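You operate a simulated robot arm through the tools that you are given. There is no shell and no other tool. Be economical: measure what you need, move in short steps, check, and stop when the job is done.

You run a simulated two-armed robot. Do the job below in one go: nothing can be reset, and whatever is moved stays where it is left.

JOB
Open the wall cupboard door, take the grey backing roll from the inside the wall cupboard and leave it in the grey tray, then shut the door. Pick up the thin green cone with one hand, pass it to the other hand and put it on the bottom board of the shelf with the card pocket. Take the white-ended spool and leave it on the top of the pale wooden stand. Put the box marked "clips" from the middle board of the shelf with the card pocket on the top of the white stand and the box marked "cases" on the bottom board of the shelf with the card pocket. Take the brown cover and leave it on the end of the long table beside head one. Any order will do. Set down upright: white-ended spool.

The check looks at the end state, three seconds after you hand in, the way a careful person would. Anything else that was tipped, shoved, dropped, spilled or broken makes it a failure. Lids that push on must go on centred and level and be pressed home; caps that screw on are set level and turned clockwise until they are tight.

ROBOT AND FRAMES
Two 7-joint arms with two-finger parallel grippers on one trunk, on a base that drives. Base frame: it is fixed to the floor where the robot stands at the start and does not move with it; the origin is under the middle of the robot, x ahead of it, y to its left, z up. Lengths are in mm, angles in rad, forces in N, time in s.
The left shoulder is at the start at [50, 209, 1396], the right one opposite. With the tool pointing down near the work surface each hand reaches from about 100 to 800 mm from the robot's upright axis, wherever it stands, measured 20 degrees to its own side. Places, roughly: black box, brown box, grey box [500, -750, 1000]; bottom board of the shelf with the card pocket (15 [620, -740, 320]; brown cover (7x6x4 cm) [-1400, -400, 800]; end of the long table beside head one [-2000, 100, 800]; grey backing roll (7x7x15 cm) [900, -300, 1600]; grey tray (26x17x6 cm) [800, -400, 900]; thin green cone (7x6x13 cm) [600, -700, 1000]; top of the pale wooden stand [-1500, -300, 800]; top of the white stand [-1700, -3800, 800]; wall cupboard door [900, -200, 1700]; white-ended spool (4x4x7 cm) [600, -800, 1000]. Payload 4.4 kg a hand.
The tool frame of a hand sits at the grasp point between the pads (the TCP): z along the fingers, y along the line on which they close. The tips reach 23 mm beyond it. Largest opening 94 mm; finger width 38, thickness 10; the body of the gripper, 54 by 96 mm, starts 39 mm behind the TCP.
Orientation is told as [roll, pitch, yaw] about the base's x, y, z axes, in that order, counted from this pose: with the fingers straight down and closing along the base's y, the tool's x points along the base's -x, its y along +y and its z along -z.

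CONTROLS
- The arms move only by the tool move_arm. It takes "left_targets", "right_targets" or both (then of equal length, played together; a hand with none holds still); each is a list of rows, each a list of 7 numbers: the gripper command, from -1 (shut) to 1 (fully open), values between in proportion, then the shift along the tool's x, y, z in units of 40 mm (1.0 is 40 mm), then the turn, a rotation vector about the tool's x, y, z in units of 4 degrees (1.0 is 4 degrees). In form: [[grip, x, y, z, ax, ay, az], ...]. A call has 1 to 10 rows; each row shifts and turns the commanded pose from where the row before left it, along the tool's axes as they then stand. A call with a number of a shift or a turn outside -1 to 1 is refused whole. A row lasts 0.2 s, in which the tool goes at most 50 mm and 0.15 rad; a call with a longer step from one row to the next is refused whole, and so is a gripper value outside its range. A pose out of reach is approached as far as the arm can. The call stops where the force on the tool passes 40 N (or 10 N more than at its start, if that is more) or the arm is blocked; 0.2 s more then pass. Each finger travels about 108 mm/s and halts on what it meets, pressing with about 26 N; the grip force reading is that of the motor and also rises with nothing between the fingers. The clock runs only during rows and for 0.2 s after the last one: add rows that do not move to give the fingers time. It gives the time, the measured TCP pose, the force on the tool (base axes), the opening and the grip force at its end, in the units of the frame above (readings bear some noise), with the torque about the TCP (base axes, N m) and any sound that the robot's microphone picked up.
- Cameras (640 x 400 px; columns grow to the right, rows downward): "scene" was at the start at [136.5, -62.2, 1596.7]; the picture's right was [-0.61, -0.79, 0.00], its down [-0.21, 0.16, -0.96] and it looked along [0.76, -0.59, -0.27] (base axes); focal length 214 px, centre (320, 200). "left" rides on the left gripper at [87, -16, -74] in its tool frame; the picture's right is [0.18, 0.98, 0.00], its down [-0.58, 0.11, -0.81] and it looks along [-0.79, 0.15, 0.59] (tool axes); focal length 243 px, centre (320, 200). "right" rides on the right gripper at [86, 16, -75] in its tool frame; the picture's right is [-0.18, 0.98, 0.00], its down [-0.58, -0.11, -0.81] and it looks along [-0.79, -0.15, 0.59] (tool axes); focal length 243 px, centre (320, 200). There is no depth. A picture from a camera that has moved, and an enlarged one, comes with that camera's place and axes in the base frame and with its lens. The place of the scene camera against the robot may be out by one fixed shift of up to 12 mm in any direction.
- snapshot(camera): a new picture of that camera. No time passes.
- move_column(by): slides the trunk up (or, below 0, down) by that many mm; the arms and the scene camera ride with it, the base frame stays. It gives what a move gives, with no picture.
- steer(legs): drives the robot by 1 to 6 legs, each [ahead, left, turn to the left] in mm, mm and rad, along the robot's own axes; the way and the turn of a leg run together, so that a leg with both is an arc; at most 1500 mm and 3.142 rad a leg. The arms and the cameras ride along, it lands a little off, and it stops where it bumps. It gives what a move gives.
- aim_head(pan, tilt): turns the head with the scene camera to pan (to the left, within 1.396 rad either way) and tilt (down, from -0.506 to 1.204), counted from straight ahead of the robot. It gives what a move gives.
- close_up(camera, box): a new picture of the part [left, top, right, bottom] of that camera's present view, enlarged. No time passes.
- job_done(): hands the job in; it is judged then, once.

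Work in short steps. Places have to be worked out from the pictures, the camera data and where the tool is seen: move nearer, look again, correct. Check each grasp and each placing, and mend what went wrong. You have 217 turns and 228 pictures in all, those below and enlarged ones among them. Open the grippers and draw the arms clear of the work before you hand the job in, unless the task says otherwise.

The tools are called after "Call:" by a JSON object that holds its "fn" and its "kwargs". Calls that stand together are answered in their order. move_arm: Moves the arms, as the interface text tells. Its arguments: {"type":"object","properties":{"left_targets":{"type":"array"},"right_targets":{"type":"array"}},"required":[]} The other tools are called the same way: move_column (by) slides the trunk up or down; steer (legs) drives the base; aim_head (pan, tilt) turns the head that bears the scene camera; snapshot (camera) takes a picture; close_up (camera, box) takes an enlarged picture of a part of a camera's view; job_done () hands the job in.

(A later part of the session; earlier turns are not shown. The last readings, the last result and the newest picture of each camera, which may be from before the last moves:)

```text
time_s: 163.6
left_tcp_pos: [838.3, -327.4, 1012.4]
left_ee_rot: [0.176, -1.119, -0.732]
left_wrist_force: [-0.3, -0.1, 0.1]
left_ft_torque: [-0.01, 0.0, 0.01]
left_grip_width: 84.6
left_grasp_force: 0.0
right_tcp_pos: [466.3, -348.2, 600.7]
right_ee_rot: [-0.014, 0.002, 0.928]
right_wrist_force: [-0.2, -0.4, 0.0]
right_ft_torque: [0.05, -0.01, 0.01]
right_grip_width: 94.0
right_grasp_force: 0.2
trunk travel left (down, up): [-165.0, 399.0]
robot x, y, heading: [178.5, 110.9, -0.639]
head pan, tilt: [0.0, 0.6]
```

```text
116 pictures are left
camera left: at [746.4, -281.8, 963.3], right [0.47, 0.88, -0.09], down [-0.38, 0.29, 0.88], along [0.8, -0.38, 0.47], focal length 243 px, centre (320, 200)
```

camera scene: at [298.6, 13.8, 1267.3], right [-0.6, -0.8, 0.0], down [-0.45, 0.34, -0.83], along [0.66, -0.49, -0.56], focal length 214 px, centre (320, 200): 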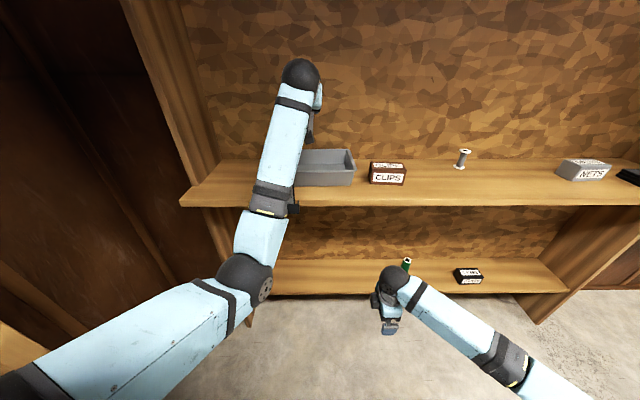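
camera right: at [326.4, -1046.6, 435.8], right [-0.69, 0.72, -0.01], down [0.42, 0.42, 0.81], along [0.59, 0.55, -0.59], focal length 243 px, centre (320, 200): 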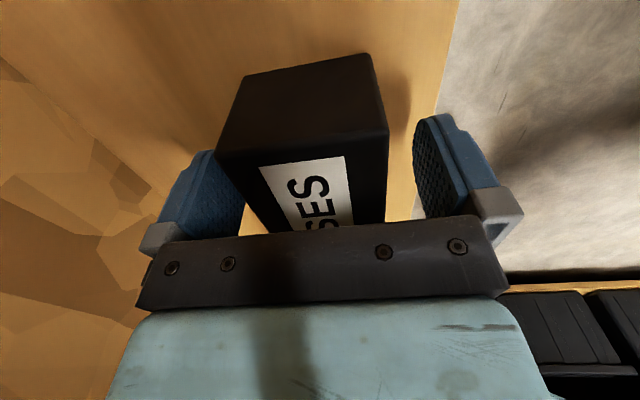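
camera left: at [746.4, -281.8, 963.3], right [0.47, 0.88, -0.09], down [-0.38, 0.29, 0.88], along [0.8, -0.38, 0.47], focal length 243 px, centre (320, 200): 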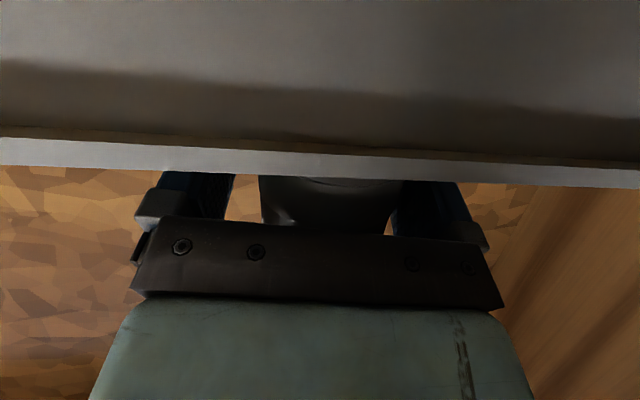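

Free on both sides. Raise 75 mm with the column (straight up), then back out 250 mm.

Call:
{"fn": "move_column", "kwargs": {"by": 75}}

Call:
{"fn": "snapshot", "kwargs": {"camera": "left"}}

Call:
{"fn": "steer", "kwargs": {"legs": [[-250, 0, 0]]}}

Call:
{"fn": "close_up", "kwargs": {"camera": "scene", "box": [220, 20, 440, 240]}}

```text
time_s: 164.7
left_tcp_pos: [838.2, -327.8, 1084.2]
left_ee_rot: [0.176, -1.117, -0.731]
left_wrist_force: [0.2, -0.4, -0.1]
left_ft_torque: [0.01, -0.01, 0.02]
left_grip_width: 84.4
left_grasp_force: 0.0
right_tcp_pos: [466.5, -349.8, 675.4]
right_ee_rot: [-0.016, 0.002, 0.929]
right_wrist_force: [-0.5, -0.7, -0.9]
right_ft_torque: [0.0, -0.01, 0.02]
right_grip_width: 94.0
right_grasp_force: 0.1
trunk travel left (down, up): [-240.0, 324.0]
robot x, y, heading: [181.6, 112.1, -0.64]
head pan, tilt: [0.0, 0.6]
```

```text
115 pictures are left
camera left: at [746.6, -281.7, 1037.1], right [0.47, 0.88, -0.09], down [-0.38, 0.29, 0.88], along [0.8, -0.38, 0.47], focal length 243 px, centre (320, 200)
```

left: 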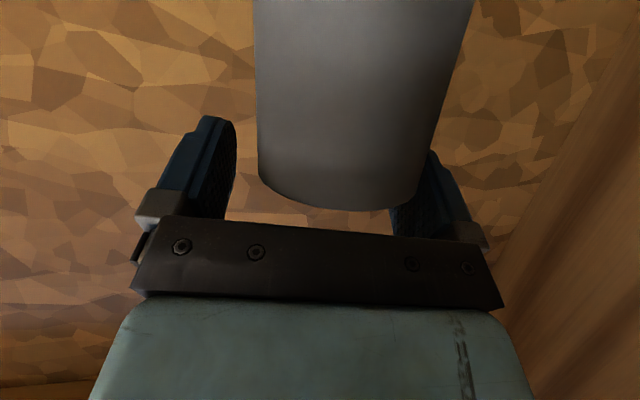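

```text
time_s: 166.5
left_tcp_pos: [639.0, -176.3, 1085.5]
left_ee_rot: [0.176, -1.12, -0.729]
left_wrist_force: [-1.1, 0.8, 0.7]
left_ft_torque: [0.0, 0.0, -0.02]
left_grip_width: 84.6
left_grasp_force: 0.0
right_tcp_pos: [267.0, -197.5, 674.7]
right_ee_rot: [-0.019, 0.002, 0.932]
right_wrist_force: [0.0, -0.2, 0.6]
right_ft_torque: [-0.01, -0.01, 0.0]
right_grip_width: 94.0
right_grasp_force: 0.1
trunk travel left (down, up): [-240.0, 324.0]
robot x, y, heading: [-26.1, 258.4, -0.638]
head pan, tilt: [0.0, 0.6]
```

```text
1.82 times, centred on (330, 130) of scene
camera zoom: at [97.7, 163.4, 1331.5], right [-0.6, -0.8, 0.0], down [-0.45, 0.34, -0.83], along [0.66, -0.49, -0.56], focal length 390 px, centre (302, 327)
```

zoom: 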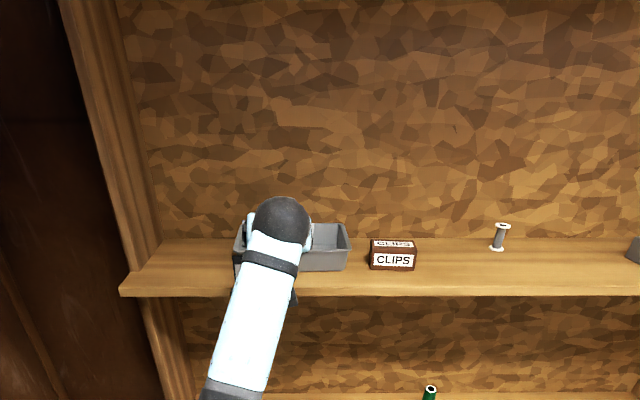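

I check the roll in the tray with the left hand's camera.

Call:
{"fn": "snapshot", "kwargs": {"camera": "left"}}

```text
113 pictures are left
camera left: at [546.6, -131.2, 1037.2], right [0.47, 0.88, -0.09], down [-0.38, 0.29, 0.88], along [0.8, -0.38, 0.47], focal length 243 px, centre (320, 200)
```

left: 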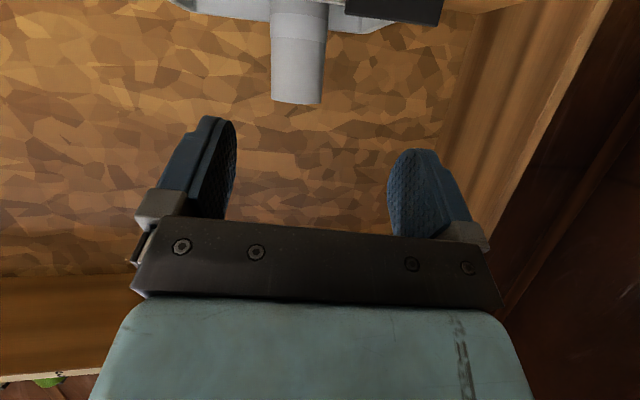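

The grey roll stands in the tray. To shut the door I go to its outer (right) side: drive right 330 mm, raise the column and the left hand to door height.

Call:
{"fn": "steer", "kwargs": {"legs": [[0, -330, 0]]}}

Call:
{"fn": "move_column", "kwargs": {"by": 320}}

Call:
{"fn": "move_arm", "kwargs": {"left_targets": [[-1, -0.9, 0, -0.44, 0, 0, 0], [-1, -0.9, 0, -0.44, 0, 0, 0], [-1, -0.9, 0, -0.44, 0, 0, 0], [-1, -0.9, 0, -0.44, 0, 0, 0], [-1, -0.9, 0, -0.44, 0, 0, 0], [-1, -0.9, 0, -0.44, 0, 0, 0], [-1, 0, 0, 0, 0, 0, 0]]}}

Call:
{"fn": "aim_head", "kwargs": {"pan": 0.5, "tilt": 0.0}}

Call:
{"fn": "snapshot", "kwargs": {"camera": "scene"}}

```text
time_s: 170.0
left_tcp_pos: [442.9, -440.5, 1083.7]
left_ee_rot: [0.185, -1.117, -0.735]
left_wrist_force: [-0.2, -0.2, 0.0]
left_ft_torque: [-0.05, -0.01, -0.01]
left_grip_width: 84.5
left_grasp_force: 0.1
right_tcp_pos: [71.2, -464.1, 675.9]
right_ee_rot: [-0.016, 0.0, 0.93]
right_wrist_force: [-0.4, 0.4, 0.2]
right_ft_torque: [0.01, -0.01, 0.02]
right_grip_width: 94.0
right_grasp_force: 0.1
trunk travel left (down, up): [-240.0, 324.0]
robot x, y, heading: [-220.2, -3.7, -0.64]
head pan, tilt: [0.0, 0.6]
```

```text
time_s: 173.2
left_tcp_pos: [444.8, -441.0, 1403.4]
left_ee_rot: [0.185, -1.117, -0.733]
left_wrist_force: [-0.5, 0.0, -0.3]
left_ft_torque: [0.01, -0.03, -0.01]
left_grip_width: 84.6
left_grasp_force: 0.0
right_tcp_pos: [70.4, -464.5, 994.5]
right_ee_rot: [-0.016, 0.0, 0.929]
right_wrist_force: [0.1, -0.1, 0.1]
right_ft_torque: [-0.02, 0.03, -0.01]
right_grip_width: 94.1
right_grasp_force: 0.0
trunk travel left (down, up): [-560.0, 4.0]
robot x, y, heading: [-222.9, -2.8, -0.636]
head pan, tilt: [0.0, 0.6]
```

```text
time_s: 174.8
left_tcp_pos: [433.5, -456.2, 1642.3]
left_ee_rot: [0.182, -1.118, -0.733]
left_wrist_force: [0.6, 0.0, -0.7]
left_ft_torque: [0.0, 0.0, 0.01]
left_grip_width: 0.2
left_grasp_force: 26.3
right_tcp_pos: [70.7, -464.6, 995.3]
right_ee_rot: [-0.014, 0.002, 0.93]
right_wrist_force: [0.2, -0.4, 0.4]
right_ft_torque: [0.03, -0.01, 0.03]
right_grip_width: 93.9
right_grasp_force: 0.1
trunk travel left (down, up): [-560.0, 4.0]
robot x, y, heading: [-217.7, -2.9, -0.637]
head pan, tilt: [0.0, 0.6]
```

```text
time_s: 175.8
left_tcp_pos: [433.4, -454.6, 1643.6]
left_ee_rot: [0.184, -1.118, -0.733]
left_wrist_force: [-0.5, 0.8, 0.2]
left_ft_torque: [-0.01, 0.02, 0.03]
left_grip_width: 0.0
left_grasp_force: 26.4
right_tcp_pos: [69.3, -466.2, 995.4]
right_ee_rot: [-0.016, 0.002, 0.931]
right_wrist_force: [0.4, 0.2, 0.5]
right_ft_torque: [-0.01, 0.03, -0.04]
right_grip_width: 94.3
right_grasp_force: 0.0
trunk travel left (down, up): [-560.0, 4.0]
robot x, y, heading: [-216.9, -2.7, -0.636]
head pan, tilt: [0.499, 0.0]
```

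```text
112 pictures are left
camera scene: at [-80.6, -62.3, 1706.5], right [-0.14, -0.99, 0.0], down [0.0, 0.0, -1.0], along [0.99, -0.14, 0.0], focal length 214 px, centre (320, 200)
```

scene: 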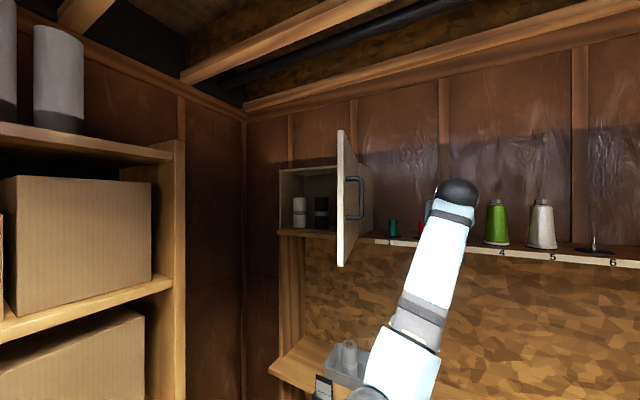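

Left hand is on the door's outer side. Drive left 200 mm to start swinging it shut.

Call:
{"fn": "steer", "kwargs": {"legs": [[0, 200, 0]]}}

Call:
{"fn": "snapshot", "kwargs": {"camera": "scene"}}

```text
time_s: 178.1
left_tcp_pos: [552.7, -293.3, 1643.6]
left_ee_rot: [0.185, -1.117, -0.732]
left_wrist_force: [-0.3, -0.5, -0.3]
left_ft_torque: [-0.01, 0.0, 0.03]
left_grip_width: 0.2
left_grasp_force: 26.2
right_tcp_pos: [190.0, -304.1, 995.4]
right_ee_rot: [-0.015, 0.003, 0.933]
right_wrist_force: [-0.3, 0.6, 1.0]
right_ft_torque: [-0.01, 0.04, 0.0]
right_grip_width: 94.2
right_grasp_force: 0.1
trunk travel left (down, up): [-560.0, 4.0]
robot x, y, heading: [-102.8, 160.0, -0.637]
head pan, tilt: [0.499, 0.0]
```

```text
111 pictures are left
camera scene: at [37.6, 97.5, 1706.6], right [-0.14, -0.99, 0.0], down [0.0, 0.0, -1.0], along [0.99, -0.14, 0.0], focal length 214 px, centre (320, 200)
```

scene: 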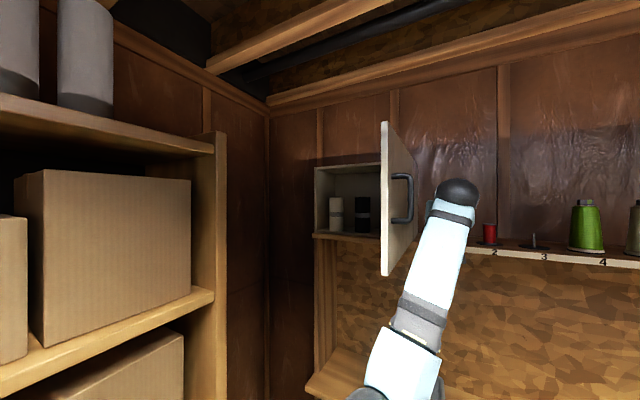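

Not touching yet. Sweep the hand left with the arm.

Call:
{"fn": "move_arm", "kwargs": {"left_targets": [[-1, 0, 0.8, 0, 0, 0, 0], [-1, 0, 0.8, 0, 0, 0, 0], [-1, 0, 0.8, 0, 0, 0, 0], [-1, 0, 0.8, 0, 0, 0, 0], [-1, 0, 0.8, 0, 0, 0, 0], [-1, 0, 0.8, 0, 0, 0, 0], [-1, 0, 0.8, 0, 0, 0, 0], [-1, 0, 0.8, 0, 0, 0, 0]]}}

Call:
{"fn": "snapshot", "kwargs": {"camera": "scene"}}

```text
time_s: 179.9
left_tcp_pos: [692.3, -75.2, 1664.3]
left_ee_rot: [0.183, -1.117, -0.727]
left_wrist_force: [0.3, 0.1, -0.4]
left_ft_torque: [-0.03, -0.01, 0.0]
left_grip_width: 0.0
left_grasp_force: 25.9
right_tcp_pos: [190.9, -304.0, 995.5]
right_ee_rot: [-0.015, 0.005, 0.934]
right_wrist_force: [-0.8, 0.5, -0.1]
right_ft_torque: [-0.03, -0.01, 0.0]
right_grip_width: 94.2
right_grasp_force: 0.1
trunk travel left (down, up): [-560.0, 4.0]
robot x, y, heading: [-102.3, 158.3, -0.637]
head pan, tilt: [0.499, 0.0]
```

```text
110 pictures are left
camera scene: at [39.0, 99.5, 1706.5], right [-0.14, -0.99, 0.0], down [0.0, 0.0, -1.0], along [0.99, -0.14, 0.0], focal length 214 px, centre (320, 200)
```

scene: 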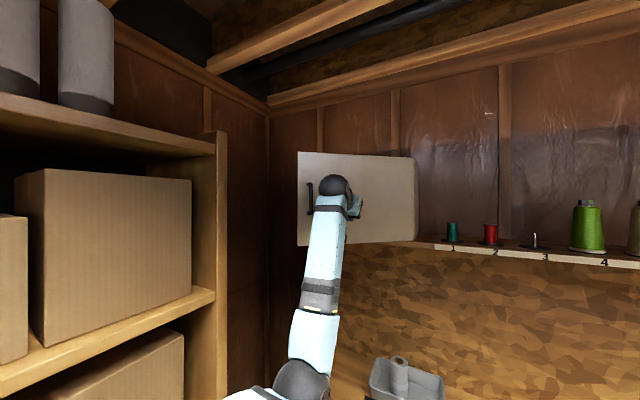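

Door is mostly shut. Move hand 80 mm further left and drive 170 mm forward to push it home.

Call:
{"fn": "move_arm", "kwargs": {"left_targets": [[-1, 0, 0.8, 0, 0, 0, 0], [-1, 0, 0.8, 0, 0, 0, 0], [-1, 0, 0.4, 0, 0, 0, 0]]}}

Call:
{"fn": "steer", "kwargs": {"legs": [[170, 0, 0]]}}

Call:
{"fn": "snapshot", "kwargs": {"camera": "scene"}}

```text
time_s: 180.7
left_tcp_pos: [732.0, -10.4, 1671.0]
left_ee_rot: [0.182, -1.116, -0.731]
left_wrist_force: [1.1, -0.1, -0.9]
left_ft_torque: [0.02, 0.03, -0.01]
left_grip_width: 0.0
left_grasp_force: 25.8
right_tcp_pos: [188.6, -303.8, 994.8]
right_ee_rot: [-0.015, 0.002, 0.936]
right_wrist_force: [0.5, -0.1, 0.5]
right_ft_torque: [-0.05, 0.01, -0.01]
right_grip_width: 94.1
right_grasp_force: 0.0
trunk travel left (down, up): [-560.0, 4.0]
robot x, y, heading: [-102.4, 156.0, -0.636]
head pan, tilt: [0.499, 0.0]
```

```text
time_s: 182.2
left_tcp_pos: [865.3, -108.6, 1672.3]
left_ee_rot: [0.183, -1.119, -0.731]
left_wrist_force: [-0.7, -0.4, 0.2]
left_ft_torque: [0.03, -0.01, 0.0]
left_grip_width: 0.0
left_grasp_force: 25.8
right_tcp_pos: [322.9, -402.6, 995.5]
right_ee_rot: [-0.016, 0.002, 0.933]
right_wrist_force: [0.0, 0.4, 1.0]
right_ft_torque: [-0.01, -0.01, 0.02]
right_grip_width: 94.0
right_grasp_force: 0.1
trunk travel left (down, up): [-560.0, 4.0]
robot x, y, heading: [34.6, 53.8, -0.636]
head pan, tilt: [0.499, 0.0]
```

```text
109 pictures are left
camera scene: at [169.3, 0.6, 1707.0], right [-0.14, -0.99, 0.0], down [0.0, 0.0, -1.0], along [0.99, -0.14, 0.0], focal length 214 px, centre (320, 200)
```

scene: 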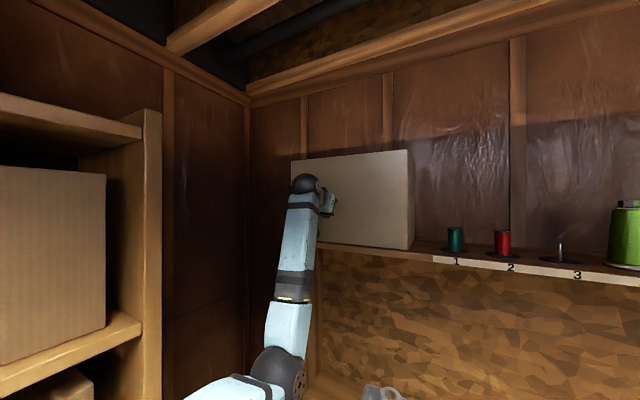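

Nearly shut. Push forward gently with the arm until the door stops.

Call:
{"fn": "move_arm", "kwargs": {"left_targets": [[-1, -0.15, 0.1, 0.35, 0, 0, 0], [-1, -0.15, 0.1, 0.35, 0, 0, 0], [-1, -0.15, 0, 0.35, 0, 0, 0], [-1, -0.1, 0, 0.25, 0, 0, 0], [-1, -0.1, 0, 0.25, 0, 0, 0], [-1, -0.1, 0, 0.25, 0, 0, 0]]}}

Call:
{"fn": "snapshot", "kwargs": {"camera": "scene"}}

Call:
{"fn": "snapshot", "kwargs": {"camera": "left"}}

```text
time_s: 182.8
left_tcp_pos: [885.9, -115.1, 1675.9]
left_ee_rot: [0.184, -1.121, -0.733]
left_wrist_force: [-19.5, 9.1, 1.1]
left_ft_torque: [-0.18, -0.06, -0.2]
left_grip_width: 0.1
left_grasp_force: 26.1
right_tcp_pos: [321.1, -401.9, 997.0]
right_ee_rot: [-0.023, 0.001, 0.934]
right_wrist_force: [-0.1, 0.4, 0.4]
right_ft_torque: [0.0, 0.04, 0.01]
right_grip_width: 93.9
right_grasp_force: 0.1
trunk travel left (down, up): [-560.0, 4.0]
robot x, y, heading: [34.5, 55.5, -0.634]
head pan, tilt: [0.499, 0.0]
stopped in row 3 (left hand): the force on the tool passed its limit at 56 N (the readings are from after the stop); the commanded pose is now the measured one
```

```text
108 pictures are left
camera scene: at [164.3, 3.0, 1707.5], right [-0.14, -0.99, 0.0], down [0.0, 0.0, -1.0], along [0.99, -0.14, 0.0], focal length 214 px, centre (320, 200)
```

scene: 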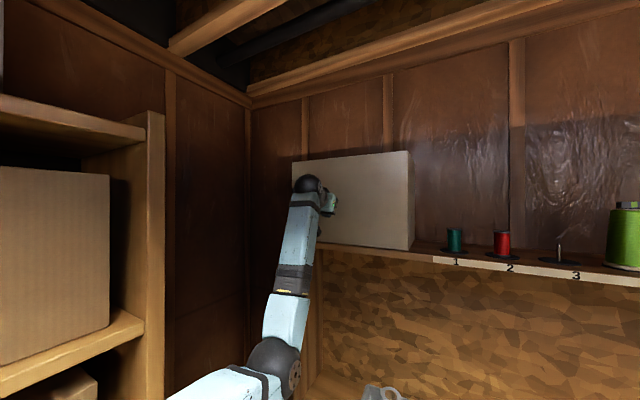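

```text
107 pictures are left
camera left: at [793.0, -69.1, 1627.3], right [0.47, 0.88, -0.09], down [-0.38, 0.29, 0.88], along [0.8, -0.38, 0.47], focal length 243 px, centre (320, 200)
```

left: 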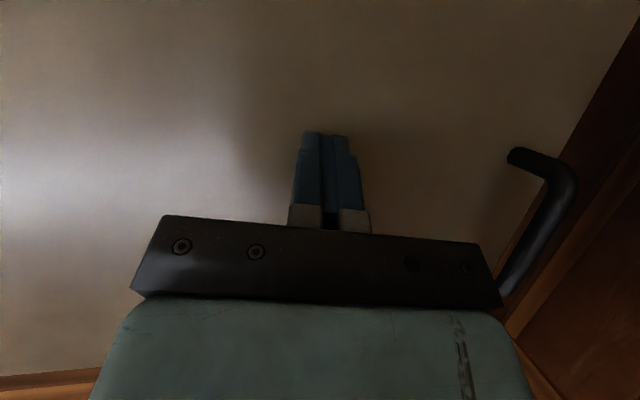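

Firm stop at 56 N – the door should be shut. Retreat and inspect.

Call:
{"fn": "move_arm", "kwargs": {"left_targets": [[-1, 0.4, -0.3, -0.85, 0, 0, 0], [-1, 0.4, -0.5, -0.75, 0, 0, 0], [-1, 0.4, -0.5, -0.75, 0, 0, 0], [-1, 0.4, -0.5, -0.75, 0, 0, 0], [-1, 0.4, -0.5, -0.75, 0, 0, 0], [-1, 0, 0, 0, 0, 0, 0]]}}

Call:
{"fn": "close_up", "kwargs": {"camera": "scene", "box": [250, 110, 450, 270]}}

Call:
{"fn": "snapshot", "kwargs": {"camera": "left"}}

```text
time_s: 184.2
left_tcp_pos: [698.5, -101.2, 1656.0]
left_ee_rot: [0.181, -1.112, -0.729]
left_wrist_force: [-0.2, 0.5, -0.4]
left_ft_torque: [0.0, -0.01, -0.04]
left_grip_width: 0.3
left_grasp_force: 26.0
right_tcp_pos: [322.6, -403.2, 993.6]
right_ee_rot: [-0.016, 0.004, 0.932]
right_wrist_force: [-0.1, -0.3, -0.5]
right_ft_torque: [0.03, 0.0, -0.01]
right_grip_width: 93.9
right_grasp_force: 0.1
trunk travel left (down, up): [-560.0, 4.0]
robot x, y, heading: [32.2, 58.4, -0.638]
head pan, tilt: [0.499, 0.0]
```

```text
2.50 times, centred on (350, 190) of scene
camera zoom: at [172.7, -1.0, 1706.4], right [-0.14, -0.99, 0.0], down [0.0, 0.0, -1.0], along [0.99, -0.14, 0.0], focal length 536 px, centre (245, 225)
```

zoom: 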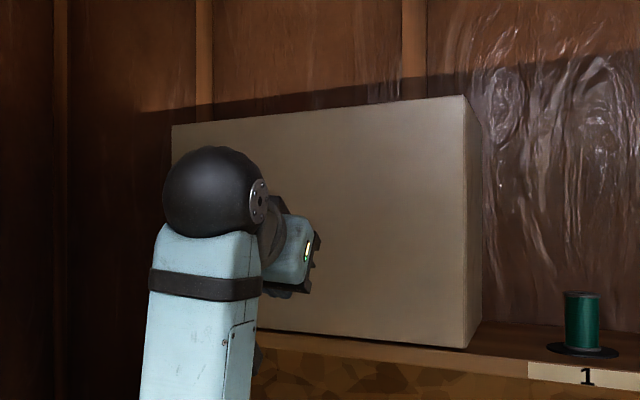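

```text
105 pictures are left
camera left: at [605.6, -56.4, 1609.8], right [0.47, 0.88, -0.09], down [-0.38, 0.29, 0.88], along [0.8, -0.38, 0.46], focal length 243 px, centre (320, 200)
```

left: 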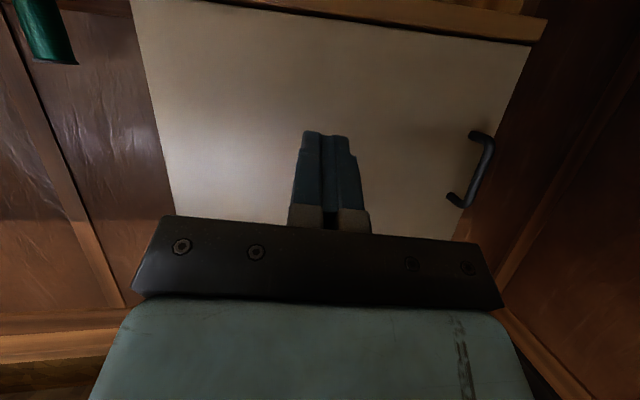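

The door is flush. Next I'll carry CLIPS with the right hand and the spool with the left. First the left hand comes down and back (away from the cupboard), pitched to 45°.

Call:
{"fn": "move_arm", "kwargs": {"left_targets": [[0, 1, -0.19, -0.03, 0, 0, 0], [0, 1, -0.19, -0.03, 0, 0, 0], [0, 1, -0.19, -0.03, 0, 0, 0], [0, 1, -0.19, -0.03, 0, 0, 0], [0, 1, -0.19, -0.03, 0, 0, 0], [0, 1, -0.19, -0.03, 0, 0, 0], [0, 1, -0.19, -0.03, 0, 0, 0], [0, 1, -0.19, -0.03, 0, 0, 0]]}}

Call:
{"fn": "move_arm", "kwargs": {"left_targets": [[0, 0, 0, 0, 0, 1, 0], [0, 0, 0, 0, 0, 1, 0], [0, 0, 0, 0, 0, 1, 0], [0, 0, 0, 0, 0, 1, 0], [0, 0, 0, 0, 0, 1, 0]]}}

Call:
{"fn": "steer", "kwargs": {"legs": [[0, 95, 0]]}}

Call:
{"fn": "aim_head", "kwargs": {"pan": -0.1, "tilt": 0.7}}

Call:
{"fn": "snapshot", "kwargs": {"camera": "scene"}}

```text
time_s: 186.0
left_tcp_pos: [551.5, -53.8, 1369.9]
left_ee_rot: [0.18, -1.117, -0.731]
left_wrist_force: [-0.3, 0.2, 0.1]
left_ft_torque: [0.01, 0.0, -0.02]
left_grip_width: 47.3
left_grasp_force: 0.0
right_tcp_pos: [321.9, -402.7, 995.5]
right_ee_rot: [-0.018, 0.002, 0.932]
right_wrist_force: [-0.6, 0.7, 0.4]
right_ft_torque: [0.0, -0.01, -0.01]
right_grip_width: 94.1
right_grasp_force: 0.1
trunk travel left (down, up): [-560.0, 4.0]
robot x, y, heading: [31.0, 61.5, -0.637]
head pan, tilt: [0.499, 0.0]
```

```text
time_s: 187.4
left_tcp_pos: [577.1, -25.4, 1363.6]
left_ee_rot: [0.282, -0.761, -0.714]
left_wrist_force: [-0.9, 0.9, 0.7]
left_ft_torque: [-0.05, 0.01, -0.03]
left_grip_width: 46.9
left_grasp_force: 0.0
right_tcp_pos: [324.6, -400.8, 994.5]
right_ee_rot: [-0.018, 0.006, 0.932]
right_wrist_force: [0.7, 1.1, -0.9]
right_ft_torque: [-0.04, 0.04, 0.01]
right_grip_width: 94.0
right_grasp_force: 0.1
trunk travel left (down, up): [-560.0, 4.0]
robot x, y, heading: [32.9, 58.0, -0.639]
head pan, tilt: [0.499, 0.0]
stopped in row 5 (left hand): the arm was blocked; the commanded pose is now the measured one
```

```text
time_s: 188.9
left_tcp_pos: [632.6, 48.0, 1362.8]
left_ee_rot: [0.286, -0.761, -0.715]
left_wrist_force: [1.3, -0.2, 0.2]
left_ft_torque: [0.03, 0.0, -0.01]
left_grip_width: 46.7
left_grasp_force: 0.0
right_tcp_pos: [378.7, -327.7, 994.7]
right_ee_rot: [-0.015, 0.001, 0.931]
right_wrist_force: [0.2, 0.6, 0.5]
right_ft_torque: [-0.02, 0.0, -0.02]
right_grip_width: 94.2
right_grasp_force: 0.0
trunk travel left (down, up): [-560.0, 4.0]
robot x, y, heading: [84.0, 134.2, -0.636]
head pan, tilt: [0.499, 0.0]
```

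```text
time_s: 190.0
left_tcp_pos: [631.8, 49.7, 1362.8]
left_ee_rot: [0.285, -0.762, -0.715]
left_wrist_force: [-0.4, -0.6, 0.1]
left_ft_torque: [0.01, 0.0, 0.0]
left_grip_width: 47.3
left_grasp_force: 0.1
right_tcp_pos: [378.5, -328.1, 995.0]
right_ee_rot: [-0.016, 0.004, 0.933]
right_wrist_force: [-0.4, 0.3, -0.4]
right_ft_torque: [0.02, 0.03, 0.05]
right_grip_width: 93.9
right_grasp_force: 0.0
trunk travel left (down, up): [-560.0, 4.0]
robot x, y, heading: [84.4, 133.6, -0.639]
head pan, tilt: [-0.099, 0.7]
```

```text
104 pictures are left
camera scene: at [201.1, 30.5, 1642.8], right [-0.67, -0.74, 0.0], down [-0.48, 0.43, -0.77], along [0.57, -0.51, -0.64], focal length 214 px, centre (320, 200)
```

scene: 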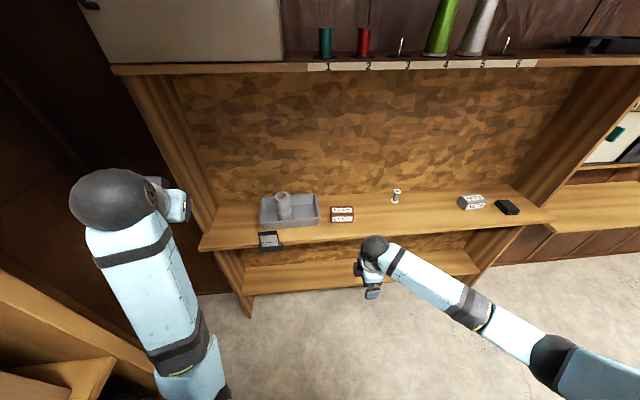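

Raise the right hand to clear the boxes and drive 230 mm ahead toward CLIPS.

Call:
{"fn": "move_arm", "kwargs": {"right_targets": [[1, 0, 0, -1, 0, 0, 0], [1, 0, 0, -1, 0, 0, 0], [1, 0, 0, -0.8, 0, 0, 0]]}}

Call:
{"fn": "steer", "kwargs": {"legs": [[230, 0, 0]]}}

Call:
{"fn": "snapshot", "kwargs": {"camera": "right"}}

Call:
{"fn": "snapshot", "kwargs": {"camera": "scene"}}

```text
time_s: 190.8
left_tcp_pos: [631.4, 49.4, 1362.6]
left_ee_rot: [0.285, -0.761, -0.715]
left_wrist_force: [0.1, -0.2, -0.5]
left_ft_torque: [0.0, 0.01, 0.02]
left_grip_width: 46.9
left_grasp_force: 0.0
right_tcp_pos: [377.7, -328.1, 1109.2]
right_ee_rot: [-0.016, 0.004, 0.931]
right_wrist_force: [0.5, 0.2, -0.6]
right_ft_torque: [0.01, -0.01, 0.01]
right_grip_width: 94.0
right_grasp_force: 0.0
trunk travel left (down, up): [-560.0, 4.0]
robot x, y, heading: [89.1, 132.7, -0.641]
head pan, tilt: [-0.099, 0.7]
```

```text
time_s: 192.5
left_tcp_pos: [813.3, -86.1, 1362.2]
left_ee_rot: [0.284, -0.762, -0.716]
left_wrist_force: [0.0, -0.2, -0.3]
left_ft_torque: [0.04, 0.01, -0.01]
left_grip_width: 47.1
left_grasp_force: 0.0
right_tcp_pos: [560.0, -462.7, 1109.1]
right_ee_rot: [-0.017, 0.004, 0.932]
right_wrist_force: [-0.1, 0.4, 0.8]
right_ft_torque: [-0.02, 0.01, -0.01]
right_grip_width: 93.9
right_grasp_force: 0.0
trunk travel left (down, up): [-560.0, 4.0]
robot x, y, heading: [271.1, -0.6, -0.635]
head pan, tilt: [-0.099, 0.7]
```

```text
103 pictures are left
camera right: at [496.0, -521.5, 1183.2], right [-0.68, 0.73, -0.02], down [0.42, 0.41, 0.81], along [0.6, 0.54, -0.59], focal length 243 px, centre (320, 200)
```

right: 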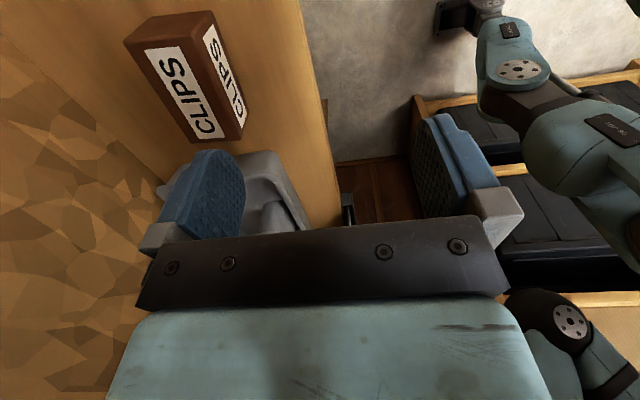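

```text
102 pictures are left
camera scene: at [383.5, -104.3, 1642.9], right [-0.67, -0.74, 0.0], down [-0.48, 0.43, -0.77], along [0.57, -0.51, -0.64], focal length 214 px, centre (320, 200)
```

scene: 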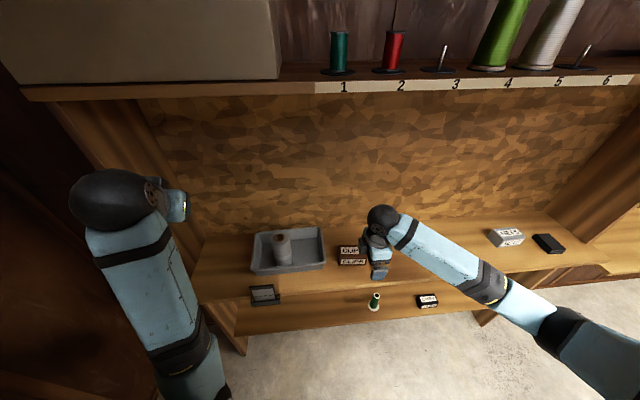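

CLIPS is at about u 35, n 830, turned ~10° clockwise. I move over it with a matching yaw and look again.

Call:
{"fn": "move_arm", "kwargs": {"right_targets": [[1, -0.1, -0.85, 0.2, 0, 0, 0.7], [1, -0.1, -0.85, 0.2, 0, 0, 0.7], [1, -0.1, -0.85, 0.2, 0, 0, 0.7], [1, 0, 0, 0, 0, 0, 0]]}}

Call:
{"fn": "snapshot", "kwargs": {"camera": "right"}}

```text
time_s: 193.5
left_tcp_pos: [815.1, -85.8, 1363.3]
left_ee_rot: [0.284, -0.762, -0.718]
left_wrist_force: [-0.1, -0.3, -0.6]
left_ft_torque: [-0.01, 0.0, -0.07]
left_grip_width: 46.8
left_grasp_force: 0.0
right_tcp_pos: [646.9, -517.0, 1086.4]
right_ee_rot: [-0.018, -0.001, 0.784]
right_wrist_force: [0.3, -0.5, -0.2]
right_ft_torque: [0.0, -0.01, -0.03]
right_grip_width: 94.0
right_grasp_force: 0.0
trunk travel left (down, up): [-560.0, 4.0]
robot x, y, heading: [269.3, -1.4, -0.639]
head pan, tilt: [-0.099, 0.7]
```

```text
101 pictures are left
camera right: at [573.8, -567.2, 1160.4], right [-0.56, 0.82, -0.02], down [0.48, 0.34, 0.81], along [0.67, 0.45, -0.59], focal length 243 px, centre (320, 200)
```

right: 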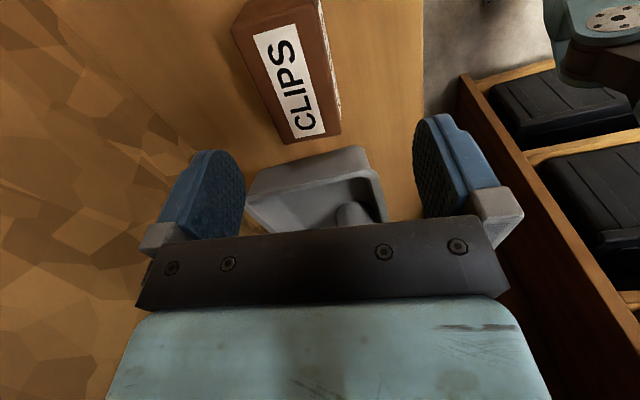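

Yaw matches the box; its centreline is 25 mm further back. Correct, lower to z≈965, and check before closing.

Call:
{"fn": "move_arm", "kwargs": {"right_targets": [[1, -0.12, -0.63, 0, 0, 0, 0.15], [1, 0, 0, 0.9, 0, 0, 0], [1, 0, 0, 0.9, 0, 0, 0], [1, 0, 0, 0.6, 0, 0, 0], [1, 0, 0, 0.6, 0, 0, 0], [1, 0, 0, 0, 0, 0, 0]]}}

Call:
{"fn": "snapshot", "kwargs": {"camera": "right"}}

```text
time_s: 194.9
left_tcp_pos: [815.0, -87.2, 1362.9]
left_ee_rot: [0.284, -0.762, -0.716]
left_wrist_force: [-0.1, 0.2, 0.1]
left_ft_torque: [0.0, 0.01, 0.0]
left_grip_width: 47.3
left_grasp_force: 0.2
right_tcp_pos: [669.8, -534.9, 967.1]
right_ee_rot: [-0.015, 0.001, 0.776]
right_wrist_force: [-0.1, -0.5, -0.4]
right_ft_torque: [0.02, 0.02, 0.0]
right_grip_width: 93.9
right_grasp_force: 0.0
trunk travel left (down, up): [-560.0, 4.0]
robot x, y, heading: [268.8, -2.9, -0.634]
head pan, tilt: [-0.099, 0.7]
```

```text
100 pictures are left
camera right: at [597.1, -583.6, 1040.3], right [-0.56, 0.83, -0.02], down [0.48, 0.34, 0.81], along [0.68, 0.44, -0.59], focal length 243 px, centre (320, 200)
```

right: 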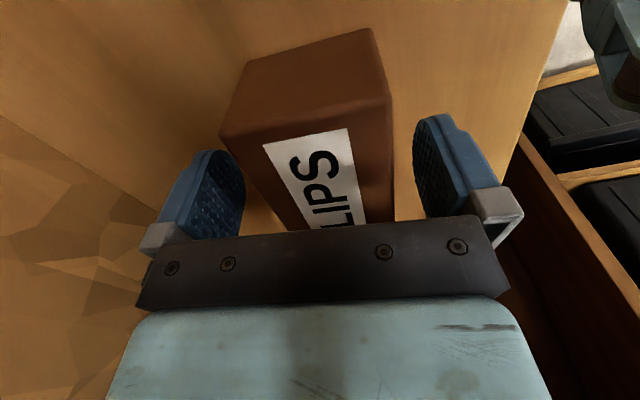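

Box straddled. Close and lift.

Call:
{"fn": "move_arm", "kwargs": {"right_targets": [[-1, 0, 0, 0, 0, 0, 0], [-1, 0, 0, 0, 0, 0, 0], [-1, 0, 0, 0, 0, 0, 0], [-1, 0, 0, -0.5, 0, 0, 0], [-1, 0, 0, -1, 0, 0, 0], [-1, 0, 0, -1, 0, 0, 0], [-1, 0, 0, -1, 0, 0, 0], [-1, 0, 0, 0, 0, 0, 0]]}}

Call:
{"fn": "snapshot", "kwargs": {"camera": "right"}}

```text
time_s: 196.7
left_tcp_pos: [816.4, -86.5, 1362.9]
left_ee_rot: [0.286, -0.758, -0.716]
left_wrist_force: [0.3, 0.1, -0.3]
left_ft_torque: [0.01, 0.0, -0.01]
left_grip_width: 47.0
left_grasp_force: 0.0
right_tcp_pos: [667.5, -531.6, 1106.0]
right_ee_rot: [-0.015, 0.002, 0.776]
right_wrist_force: [0.3, 0.4, -1.5]
right_ft_torque: [-0.01, 0.02, -0.01]
right_grip_width: 59.5
right_grasp_force: 25.8
trunk travel left (down, up): [-560.0, 4.0]
robot x, y, heading: [272.2, -3.3, -0.64]
head pan, tilt: [-0.099, 0.7]
```

```text
99 pictures are left
camera right: at [594.5, -581.1, 1179.4], right [-0.56, 0.83, -0.02], down [0.48, 0.34, 0.81], along [0.68, 0.44, -0.59], focal length 243 px, centre (320, 200)
```

right: 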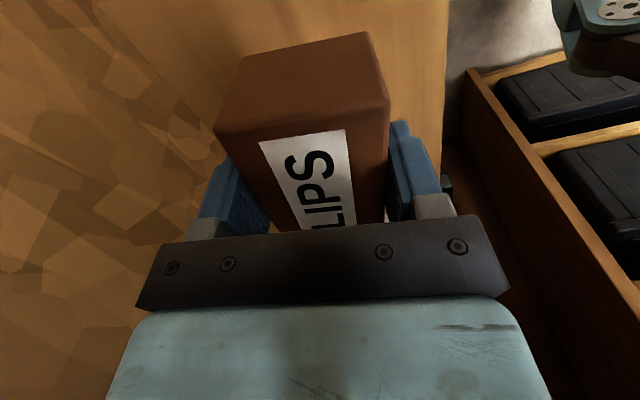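

CLIPS is held. Slide right 610 mm to bring the left hand to the white-ended spool.

Call:
{"fn": "steer", "kwargs": {"legs": [[-60, -610, 0]]}}

Call:
{"fn": "snapshot", "kwargs": {"camera": "left"}}

Call:
{"fn": "snapshot", "kwargs": {"camera": "scene"}}

```text
time_s: 202.7
left_tcp_pos: [394.1, -554.7, 1363.3]
left_ee_rot: [0.285, -0.76, -0.715]
left_wrist_force: [0.0, 0.4, 0.0]
left_ft_torque: [0.0, 0.01, 0.01]
left_grip_width: 46.8
left_grasp_force: 0.1
right_tcp_pos: [246.9, -1000.8, 1105.9]
right_ee_rot: [-0.016, 0.001, 0.775]
right_wrist_force: [-0.1, 0.1, -0.9]
right_ft_torque: [-0.03, 0.01, 0.0]
right_grip_width: 59.5
right_grasp_force: 25.9
trunk travel left (down, up): [-560.0, 4.0]
robot x, y, heading: [-144.5, -469.0, -0.633]
head pan, tilt: [-0.099, 0.7]
```

```text
98 pictures are left
camera left: at [291.7, -511.3, 1351.0], right [0.38, 0.92, 0.07], down [-0.18, 0.0, 0.98], along [0.91, -0.38, 0.17], focal length 243 px, centre (320, 200)
```

left: 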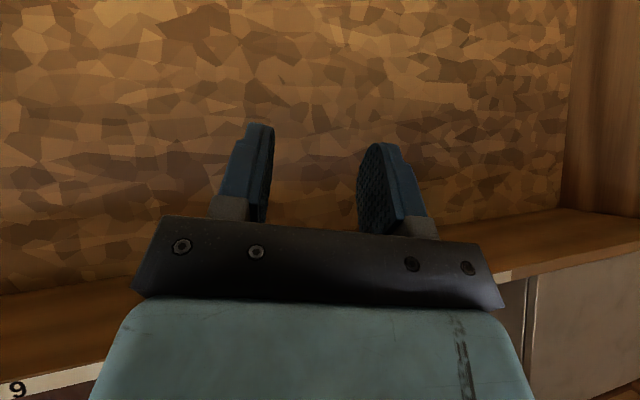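

```text
97 pictures are left
camera scene: at [-36.0, -572.9, 1642.7], right [-0.67, -0.74, 0.0], down [-0.48, 0.43, -0.76], along [0.57, -0.51, -0.64], focal length 214 px, centre (320, 200)
```

scene: 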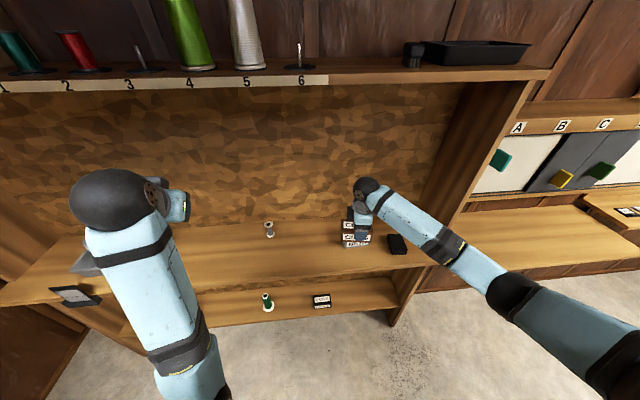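

Spool at about [562,−814]. I level the left gripper (roll about its axis) and yaw it to face the shelf.

Call:
{"fn": "move_arm", "kwargs": {"left_targets": [[0, 0, 0, 0, 0, 0, -1], [0, 0, 0, 0, 0, 0, -1], [0, 0, 0, 0, 0, 0, -1], [0, 0, 0, 0, 0, 0, -1], [0.2, 0, 0, 0, 0.77, 0, 0.75], [0.2, 0, 0, 0, 0.77, 0, 0.75], [0.2, 0, 0, 0, 0.77, 0, 0.75], [0.2, 0, 0, 0, 0.77, 0, 0.75], [0.2, 0, 0, 0, 0, 0, 0]]}}

```text
time_s: 204.7
left_tcp_pos: [408.5, -536.5, 1359.3]
left_ee_rot: [0.123, -0.794, -0.679]
left_wrist_force: [-0.4, -0.3, 0.7]
left_ft_torque: [0.0, 0.02, 0.02]
left_grip_width: 56.2
left_grasp_force: 0.0
right_tcp_pos: [246.8, -1001.4, 1105.9]
right_ee_rot: [-0.016, 0.002, 0.776]
right_wrist_force: [0.8, -0.1, -0.7]
right_ft_torque: [-0.02, 0.02, -0.02]
right_grip_width: 59.5
right_grasp_force: 26.1
trunk travel left (down, up): [-560.0, 4.0]
robot x, y, heading: [-149.4, -470.5, -0.636]
head pan, tilt: [-0.099, 0.7]
```

Now bring the left hand down to a pre-grasp 150 mm short of the spool.

Call:
{"fn": "move_arm", "kwargs": {"left_targets": [[0.3, 0.186, -0.457, 0.863, 0, 0, 0], [0.3, 0.186, -0.457, 0.863, 0, 0, 0], [0.3, 0.186, -0.457, 0.863, 0, 0, 0], [0.3, 0.186, -0.457, 0.863, 0, 0, 0], [0.3, 0.186, -0.457, 0.863, 0, 0, 0], [0.3, 0.186, -0.457, 0.863, 0, 0, 0], [0.3, 0.186, -0.457, 0.863, 0, 0, 0], [0.3, 0.186, -0.457, 0.863, 0, 0, 0], [0.3, 0.186, -0.457, 0.863, 0, 0, 0], [0.3, 0, 0, 0, 0, 0, 0]]}}

Call:
{"fn": "snapshot", "kwargs": {"camera": "left"}}

```text
time_s: 205.6
left_tcp_pos: [454.9, -635.9, 1330.1]
left_ee_rot: [0.142, -0.943, -0.696]
left_wrist_force: [0.1, -0.2, 0.4]
left_ft_torque: [-0.03, 0.04, 0.0]
left_grip_width: 61.4
left_grasp_force: 0.1
right_tcp_pos: [247.6, -1000.8, 1106.0]
right_ee_rot: [-0.014, 0.002, 0.775]
right_wrist_force: [-0.2, -0.8, -1.3]
right_ft_torque: [0.01, 0.03, 0.0]
right_grip_width: 59.5
right_grasp_force: 26.0
trunk travel left (down, up): [-560.0, 4.0]
robot x, y, heading: [-148.5, -471.3, -0.635]
head pan, tilt: [-0.099, 0.7]
stopped in row 4 (left hand): the arm was blocked; the commanded pose is now the measured one
```

```text
96 pictures are left
camera left: at [357.3, -588.1, 1301.3], right [0.46, 0.89, -0.07], down [-0.25, 0.2, 0.95], along [0.86, -0.41, 0.31], focal length 243 px, centre (320, 200)
```

left: 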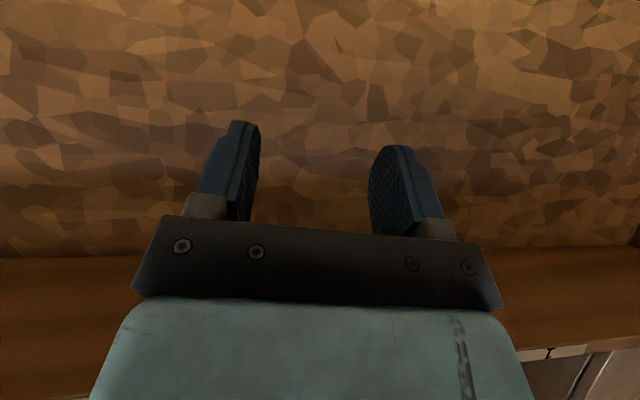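

The wrist is at a limit at this height. I relax the pitch and go down first.

Call:
{"fn": "move_arm", "kwargs": {"left_targets": [[0.3, 0.3, 0, 0, 0, -1, 0], [0.3, 0.5, 0, 0.2, 0, -1, 0], [0.3, 0.8, 0, 0.4, 0, -0.5, 0], [0.3, 0.8, 0, 0.4, 0, 0, 0], [0.3, 0.8, 0, 0.4, 0, 0, 0], [0.3, 0.8, 0, 0.4, 0, 0, 0], [0.3, 0.8, 0, 0.4, 0, 0, 0]]}}

Call:
{"fn": "snapshot", "kwargs": {"camera": "scene"}}

```text
time_s: 206.6
left_tcp_pos: [475.2, -647.7, 1332.2]
left_ee_rot: [0.176, -1.29, -0.739]
left_wrist_force: [0.6, -1.2, 0.6]
left_ft_torque: [-0.04, -0.03, 0.01]
left_grip_width: 61.3
left_grasp_force: 0.1
right_tcp_pos: [247.5, -1001.6, 1105.0]
right_ee_rot: [-0.016, 0.001, 0.774]
right_wrist_force: [0.5, -0.2, -0.6]
right_ft_torque: [-0.03, 0.0, 0.0]
right_grip_width: 59.9
right_grasp_force: 26.2
trunk travel left (down, up): [-560.0, 4.0]
robot x, y, heading: [-146.0, -472.6, -0.638]
head pan, tilt: [-0.099, 0.7]
stopped in row 4 (left hand): the arm was blocked; the commanded pose is now the measured one
```

```text
95 pictures are left
camera scene: at [-35.4, -573.1, 1642.6], right [-0.67, -0.74, 0.0], down [-0.48, 0.43, -0.76], along [0.57, -0.51, -0.64], focal length 214 px, centre (320, 200)
```

scene: 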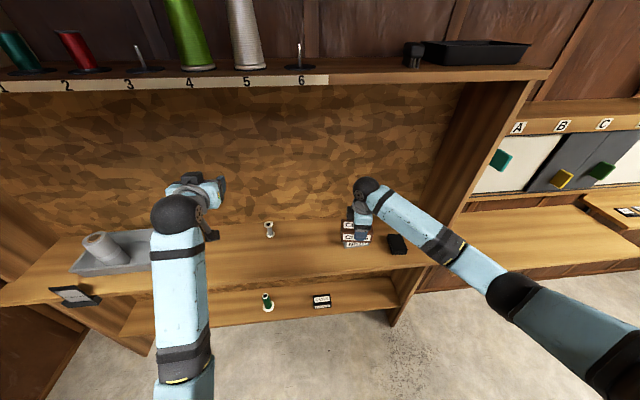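

The low elbow posture limits it. I back off 120 mm, raise the right hand 300 mm, then lower the column so the left works nearer its shoulder height.

Call:
{"fn": "steer", "kwargs": {"legs": [[-120, 0, 0]]}}

Call:
{"fn": "move_arm", "kwargs": {"right_targets": [[-1, 0, 0, -1, 0, 0, 0], [-1, 0, 0, -1, 0, 0, 0], [-1, 0, 0, -1, 0, 0, 0], [-1, 0, 0, -1, 0, 0, 0], [-1, 0, 0, -1, 0, 0, 0], [-1, 0, 0, -1, 0, 0, 0], [-1, 0, 0, -1, 0, 0, 0], [-1, 0, 0, -0.5, 0, 0, 0]]}}

Call:
{"fn": "move_column", "kwargs": {"by": -300}}

Call:
{"fn": "snapshot", "kwargs": {"camera": "scene"}}

```text
time_s: 207.8
left_tcp_pos: [381.0, -576.7, 1332.2]
left_ee_rot: [0.176, -1.286, -0.741]
left_wrist_force: [0.0, -0.3, 0.3]
left_ft_torque: [0.0, -0.01, -0.01]
left_grip_width: 60.9
left_grasp_force: 0.1
right_tcp_pos: [152.6, -930.4, 1104.4]
right_ee_rot: [-0.016, 0.002, 0.774]
right_wrist_force: [-0.8, 0.2, -1.1]
right_ft_torque: [-0.03, 0.0, -0.02]
right_grip_width: 59.6
right_grasp_force: 26.3
trunk travel left (down, up): [-560.0, 4.0]
robot x, y, heading: [-243.7, -400.8, -0.632]
head pan, tilt: [-0.099, 0.7]
```

```text
time_s: 209.6
left_tcp_pos: [380.3, -576.1, 1333.1]
left_ee_rot: [0.179, -1.29, -0.74]
left_wrist_force: [0.5, -0.1, 0.3]
left_ft_torque: [-0.02, -0.01, -0.01]
left_grip_width: 61.3
left_grasp_force: 0.0
right_tcp_pos: [148.0, -927.0, 1407.9]
right_ee_rot: [-0.016, 0.001, 0.775]
right_wrist_force: [-0.4, -0.1, -1.5]
right_ft_torque: [-0.02, -0.03, 0.03]
right_grip_width: 59.5
right_grasp_force: 26.1
trunk travel left (down, up): [-560.0, 4.0]
robot x, y, heading: [-242.3, -397.9, -0.638]
head pan, tilt: [-0.099, 0.7]
```

```text
time_s: 212.6
left_tcp_pos: [380.6, -577.3, 1055.3]
left_ee_rot: [0.175, -1.295, -0.739]
left_wrist_force: [-0.9, 0.9, 0.1]
left_ft_torque: [0.03, 0.02, 0.01]
left_grip_width: 61.2
left_grasp_force: 0.1
right_tcp_pos: [148.4, -928.0, 1127.2]
right_ee_rot: [-0.016, 0.0, 0.775]
right_wrist_force: [0.7, -0.2, -1.2]
right_ft_torque: [-0.01, 0.04, -0.01]
right_grip_width: 59.7
right_grasp_force: 26.4
trunk travel left (down, up): [-260.0, 304.0]
robot x, y, heading: [-243.2, -397.7, -0.638]
head pan, tilt: [-0.099, 0.7]
```

```text
94 pictures are left
camera scene: at [-131.1, -502.5, 1363.1], right [-0.67, -0.74, 0.0], down [-0.48, 0.43, -0.76], along [0.57, -0.51, -0.64], focal length 214 px, centre (320, 200)
```

scene: 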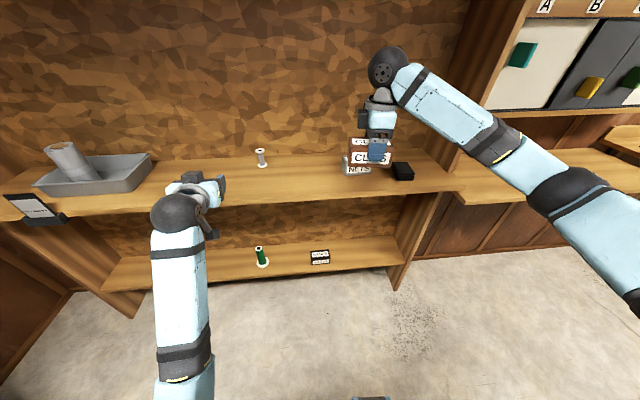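

Now pitch the left hand down by 28° here in front of the shelf.

Call:
{"fn": "move_arm", "kwargs": {"left_targets": [[0.3, 0, 0, 0, 0, 1, 0], [0.3, 0, 0, 0, 0, 1, 0], [0.3, 0, 0, 0, 0, 1, 0], [0.3, 0, 0, 0, 0, 1, 0], [0.3, 0, 0, 0, 0, 1, 0], [0.3, 0, 0, 0, 0, 1, 0], [0.3, 0, 0, 0, 0, 1, 0], [0.3, 0, 0, 0, 0, 0, 0]]}}

Call:
{"fn": "snapshot", "kwargs": {"camera": "left"}}

```text
time_s: 214.4
left_tcp_pos: [380.9, -575.8, 1032.8]
left_ee_rot: [0.069, -0.803, -0.621]
left_wrist_force: [0.2, 0.1, 0.8]
left_ft_torque: [0.02, 0.01, 0.01]
left_grip_width: 61.4
left_grasp_force: 0.1
right_tcp_pos: [149.4, -928.4, 1106.3]
right_ee_rot: [-0.016, 0.001, 0.774]
right_wrist_force: [0.2, -0.1, -0.8]
right_ft_torque: [-0.02, 0.02, -0.01]
right_grip_width: 59.6
right_grasp_force: 26.3
trunk travel left (down, up): [-260.0, 304.0]
robot x, y, heading: [-244.7, -403.5, -0.64]
head pan, tilt: [-0.099, 0.7]
```

```text
93 pictures are left
camera left: at [278.9, -528.2, 1019.9], right [0.43, 0.9, -0.08], down [-0.12, 0.15, 0.98], along [0.9, -0.41, 0.17], focal length 243 px, centre (320, 200)
```

left: 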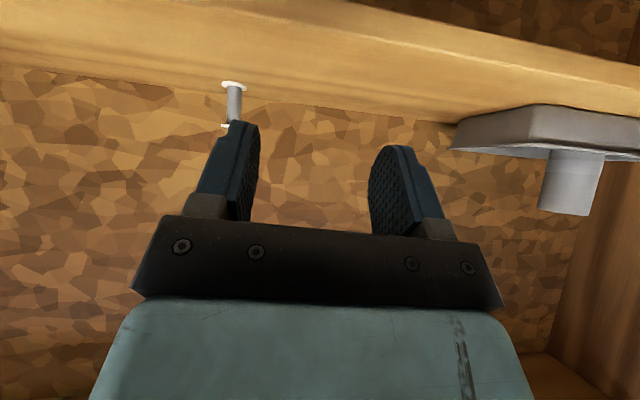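

The spool is at about [564,−812]. Drive 130 mm forward.

Call:
{"fn": "steer", "kwargs": {"legs": [[130, -60, 0]]}}

Call:
{"fn": "snapshot", "kwargs": {"camera": "left"}}

```text
time_s: 215.8
left_tcp_pos: [451.9, -705.3, 1031.7]
left_ee_rot: [0.071, -0.803, -0.621]
left_wrist_force: [0.6, -0.4, -0.3]
left_ft_torque: [-0.02, 0.02, 0.0]
left_grip_width: 60.9
left_grasp_force: 0.0
right_tcp_pos: [220.6, -1056.1, 1105.4]
right_ee_rot: [-0.014, 0.002, 0.774]
right_wrist_force: [-0.3, -1.7, -1.8]
right_ft_torque: [-0.01, -0.02, -0.02]
right_grip_width: 59.8
right_grasp_force: 26.1
trunk travel left (down, up): [-260.0, 304.0]
robot x, y, heading: [-171.3, -527.2, -0.632]
head pan, tilt: [-0.099, 0.7]
```

```text
92 pictures are left
camera left: at [350.8, -656.7, 1019.5], right [0.43, 0.9, -0.08], down [-0.12, 0.15, 0.98], along [0.9, -0.41, 0.17], focal length 243 px, centre (320, 200)
```

left: 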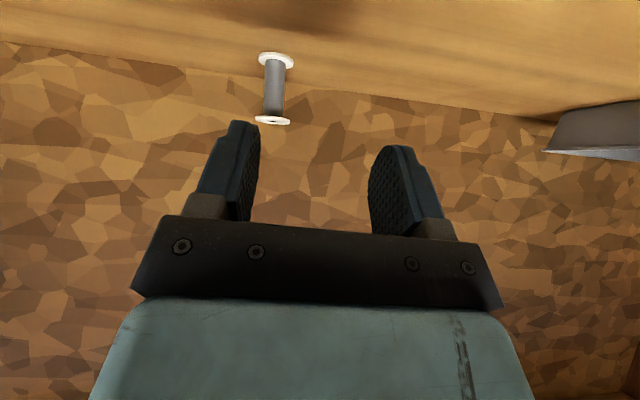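

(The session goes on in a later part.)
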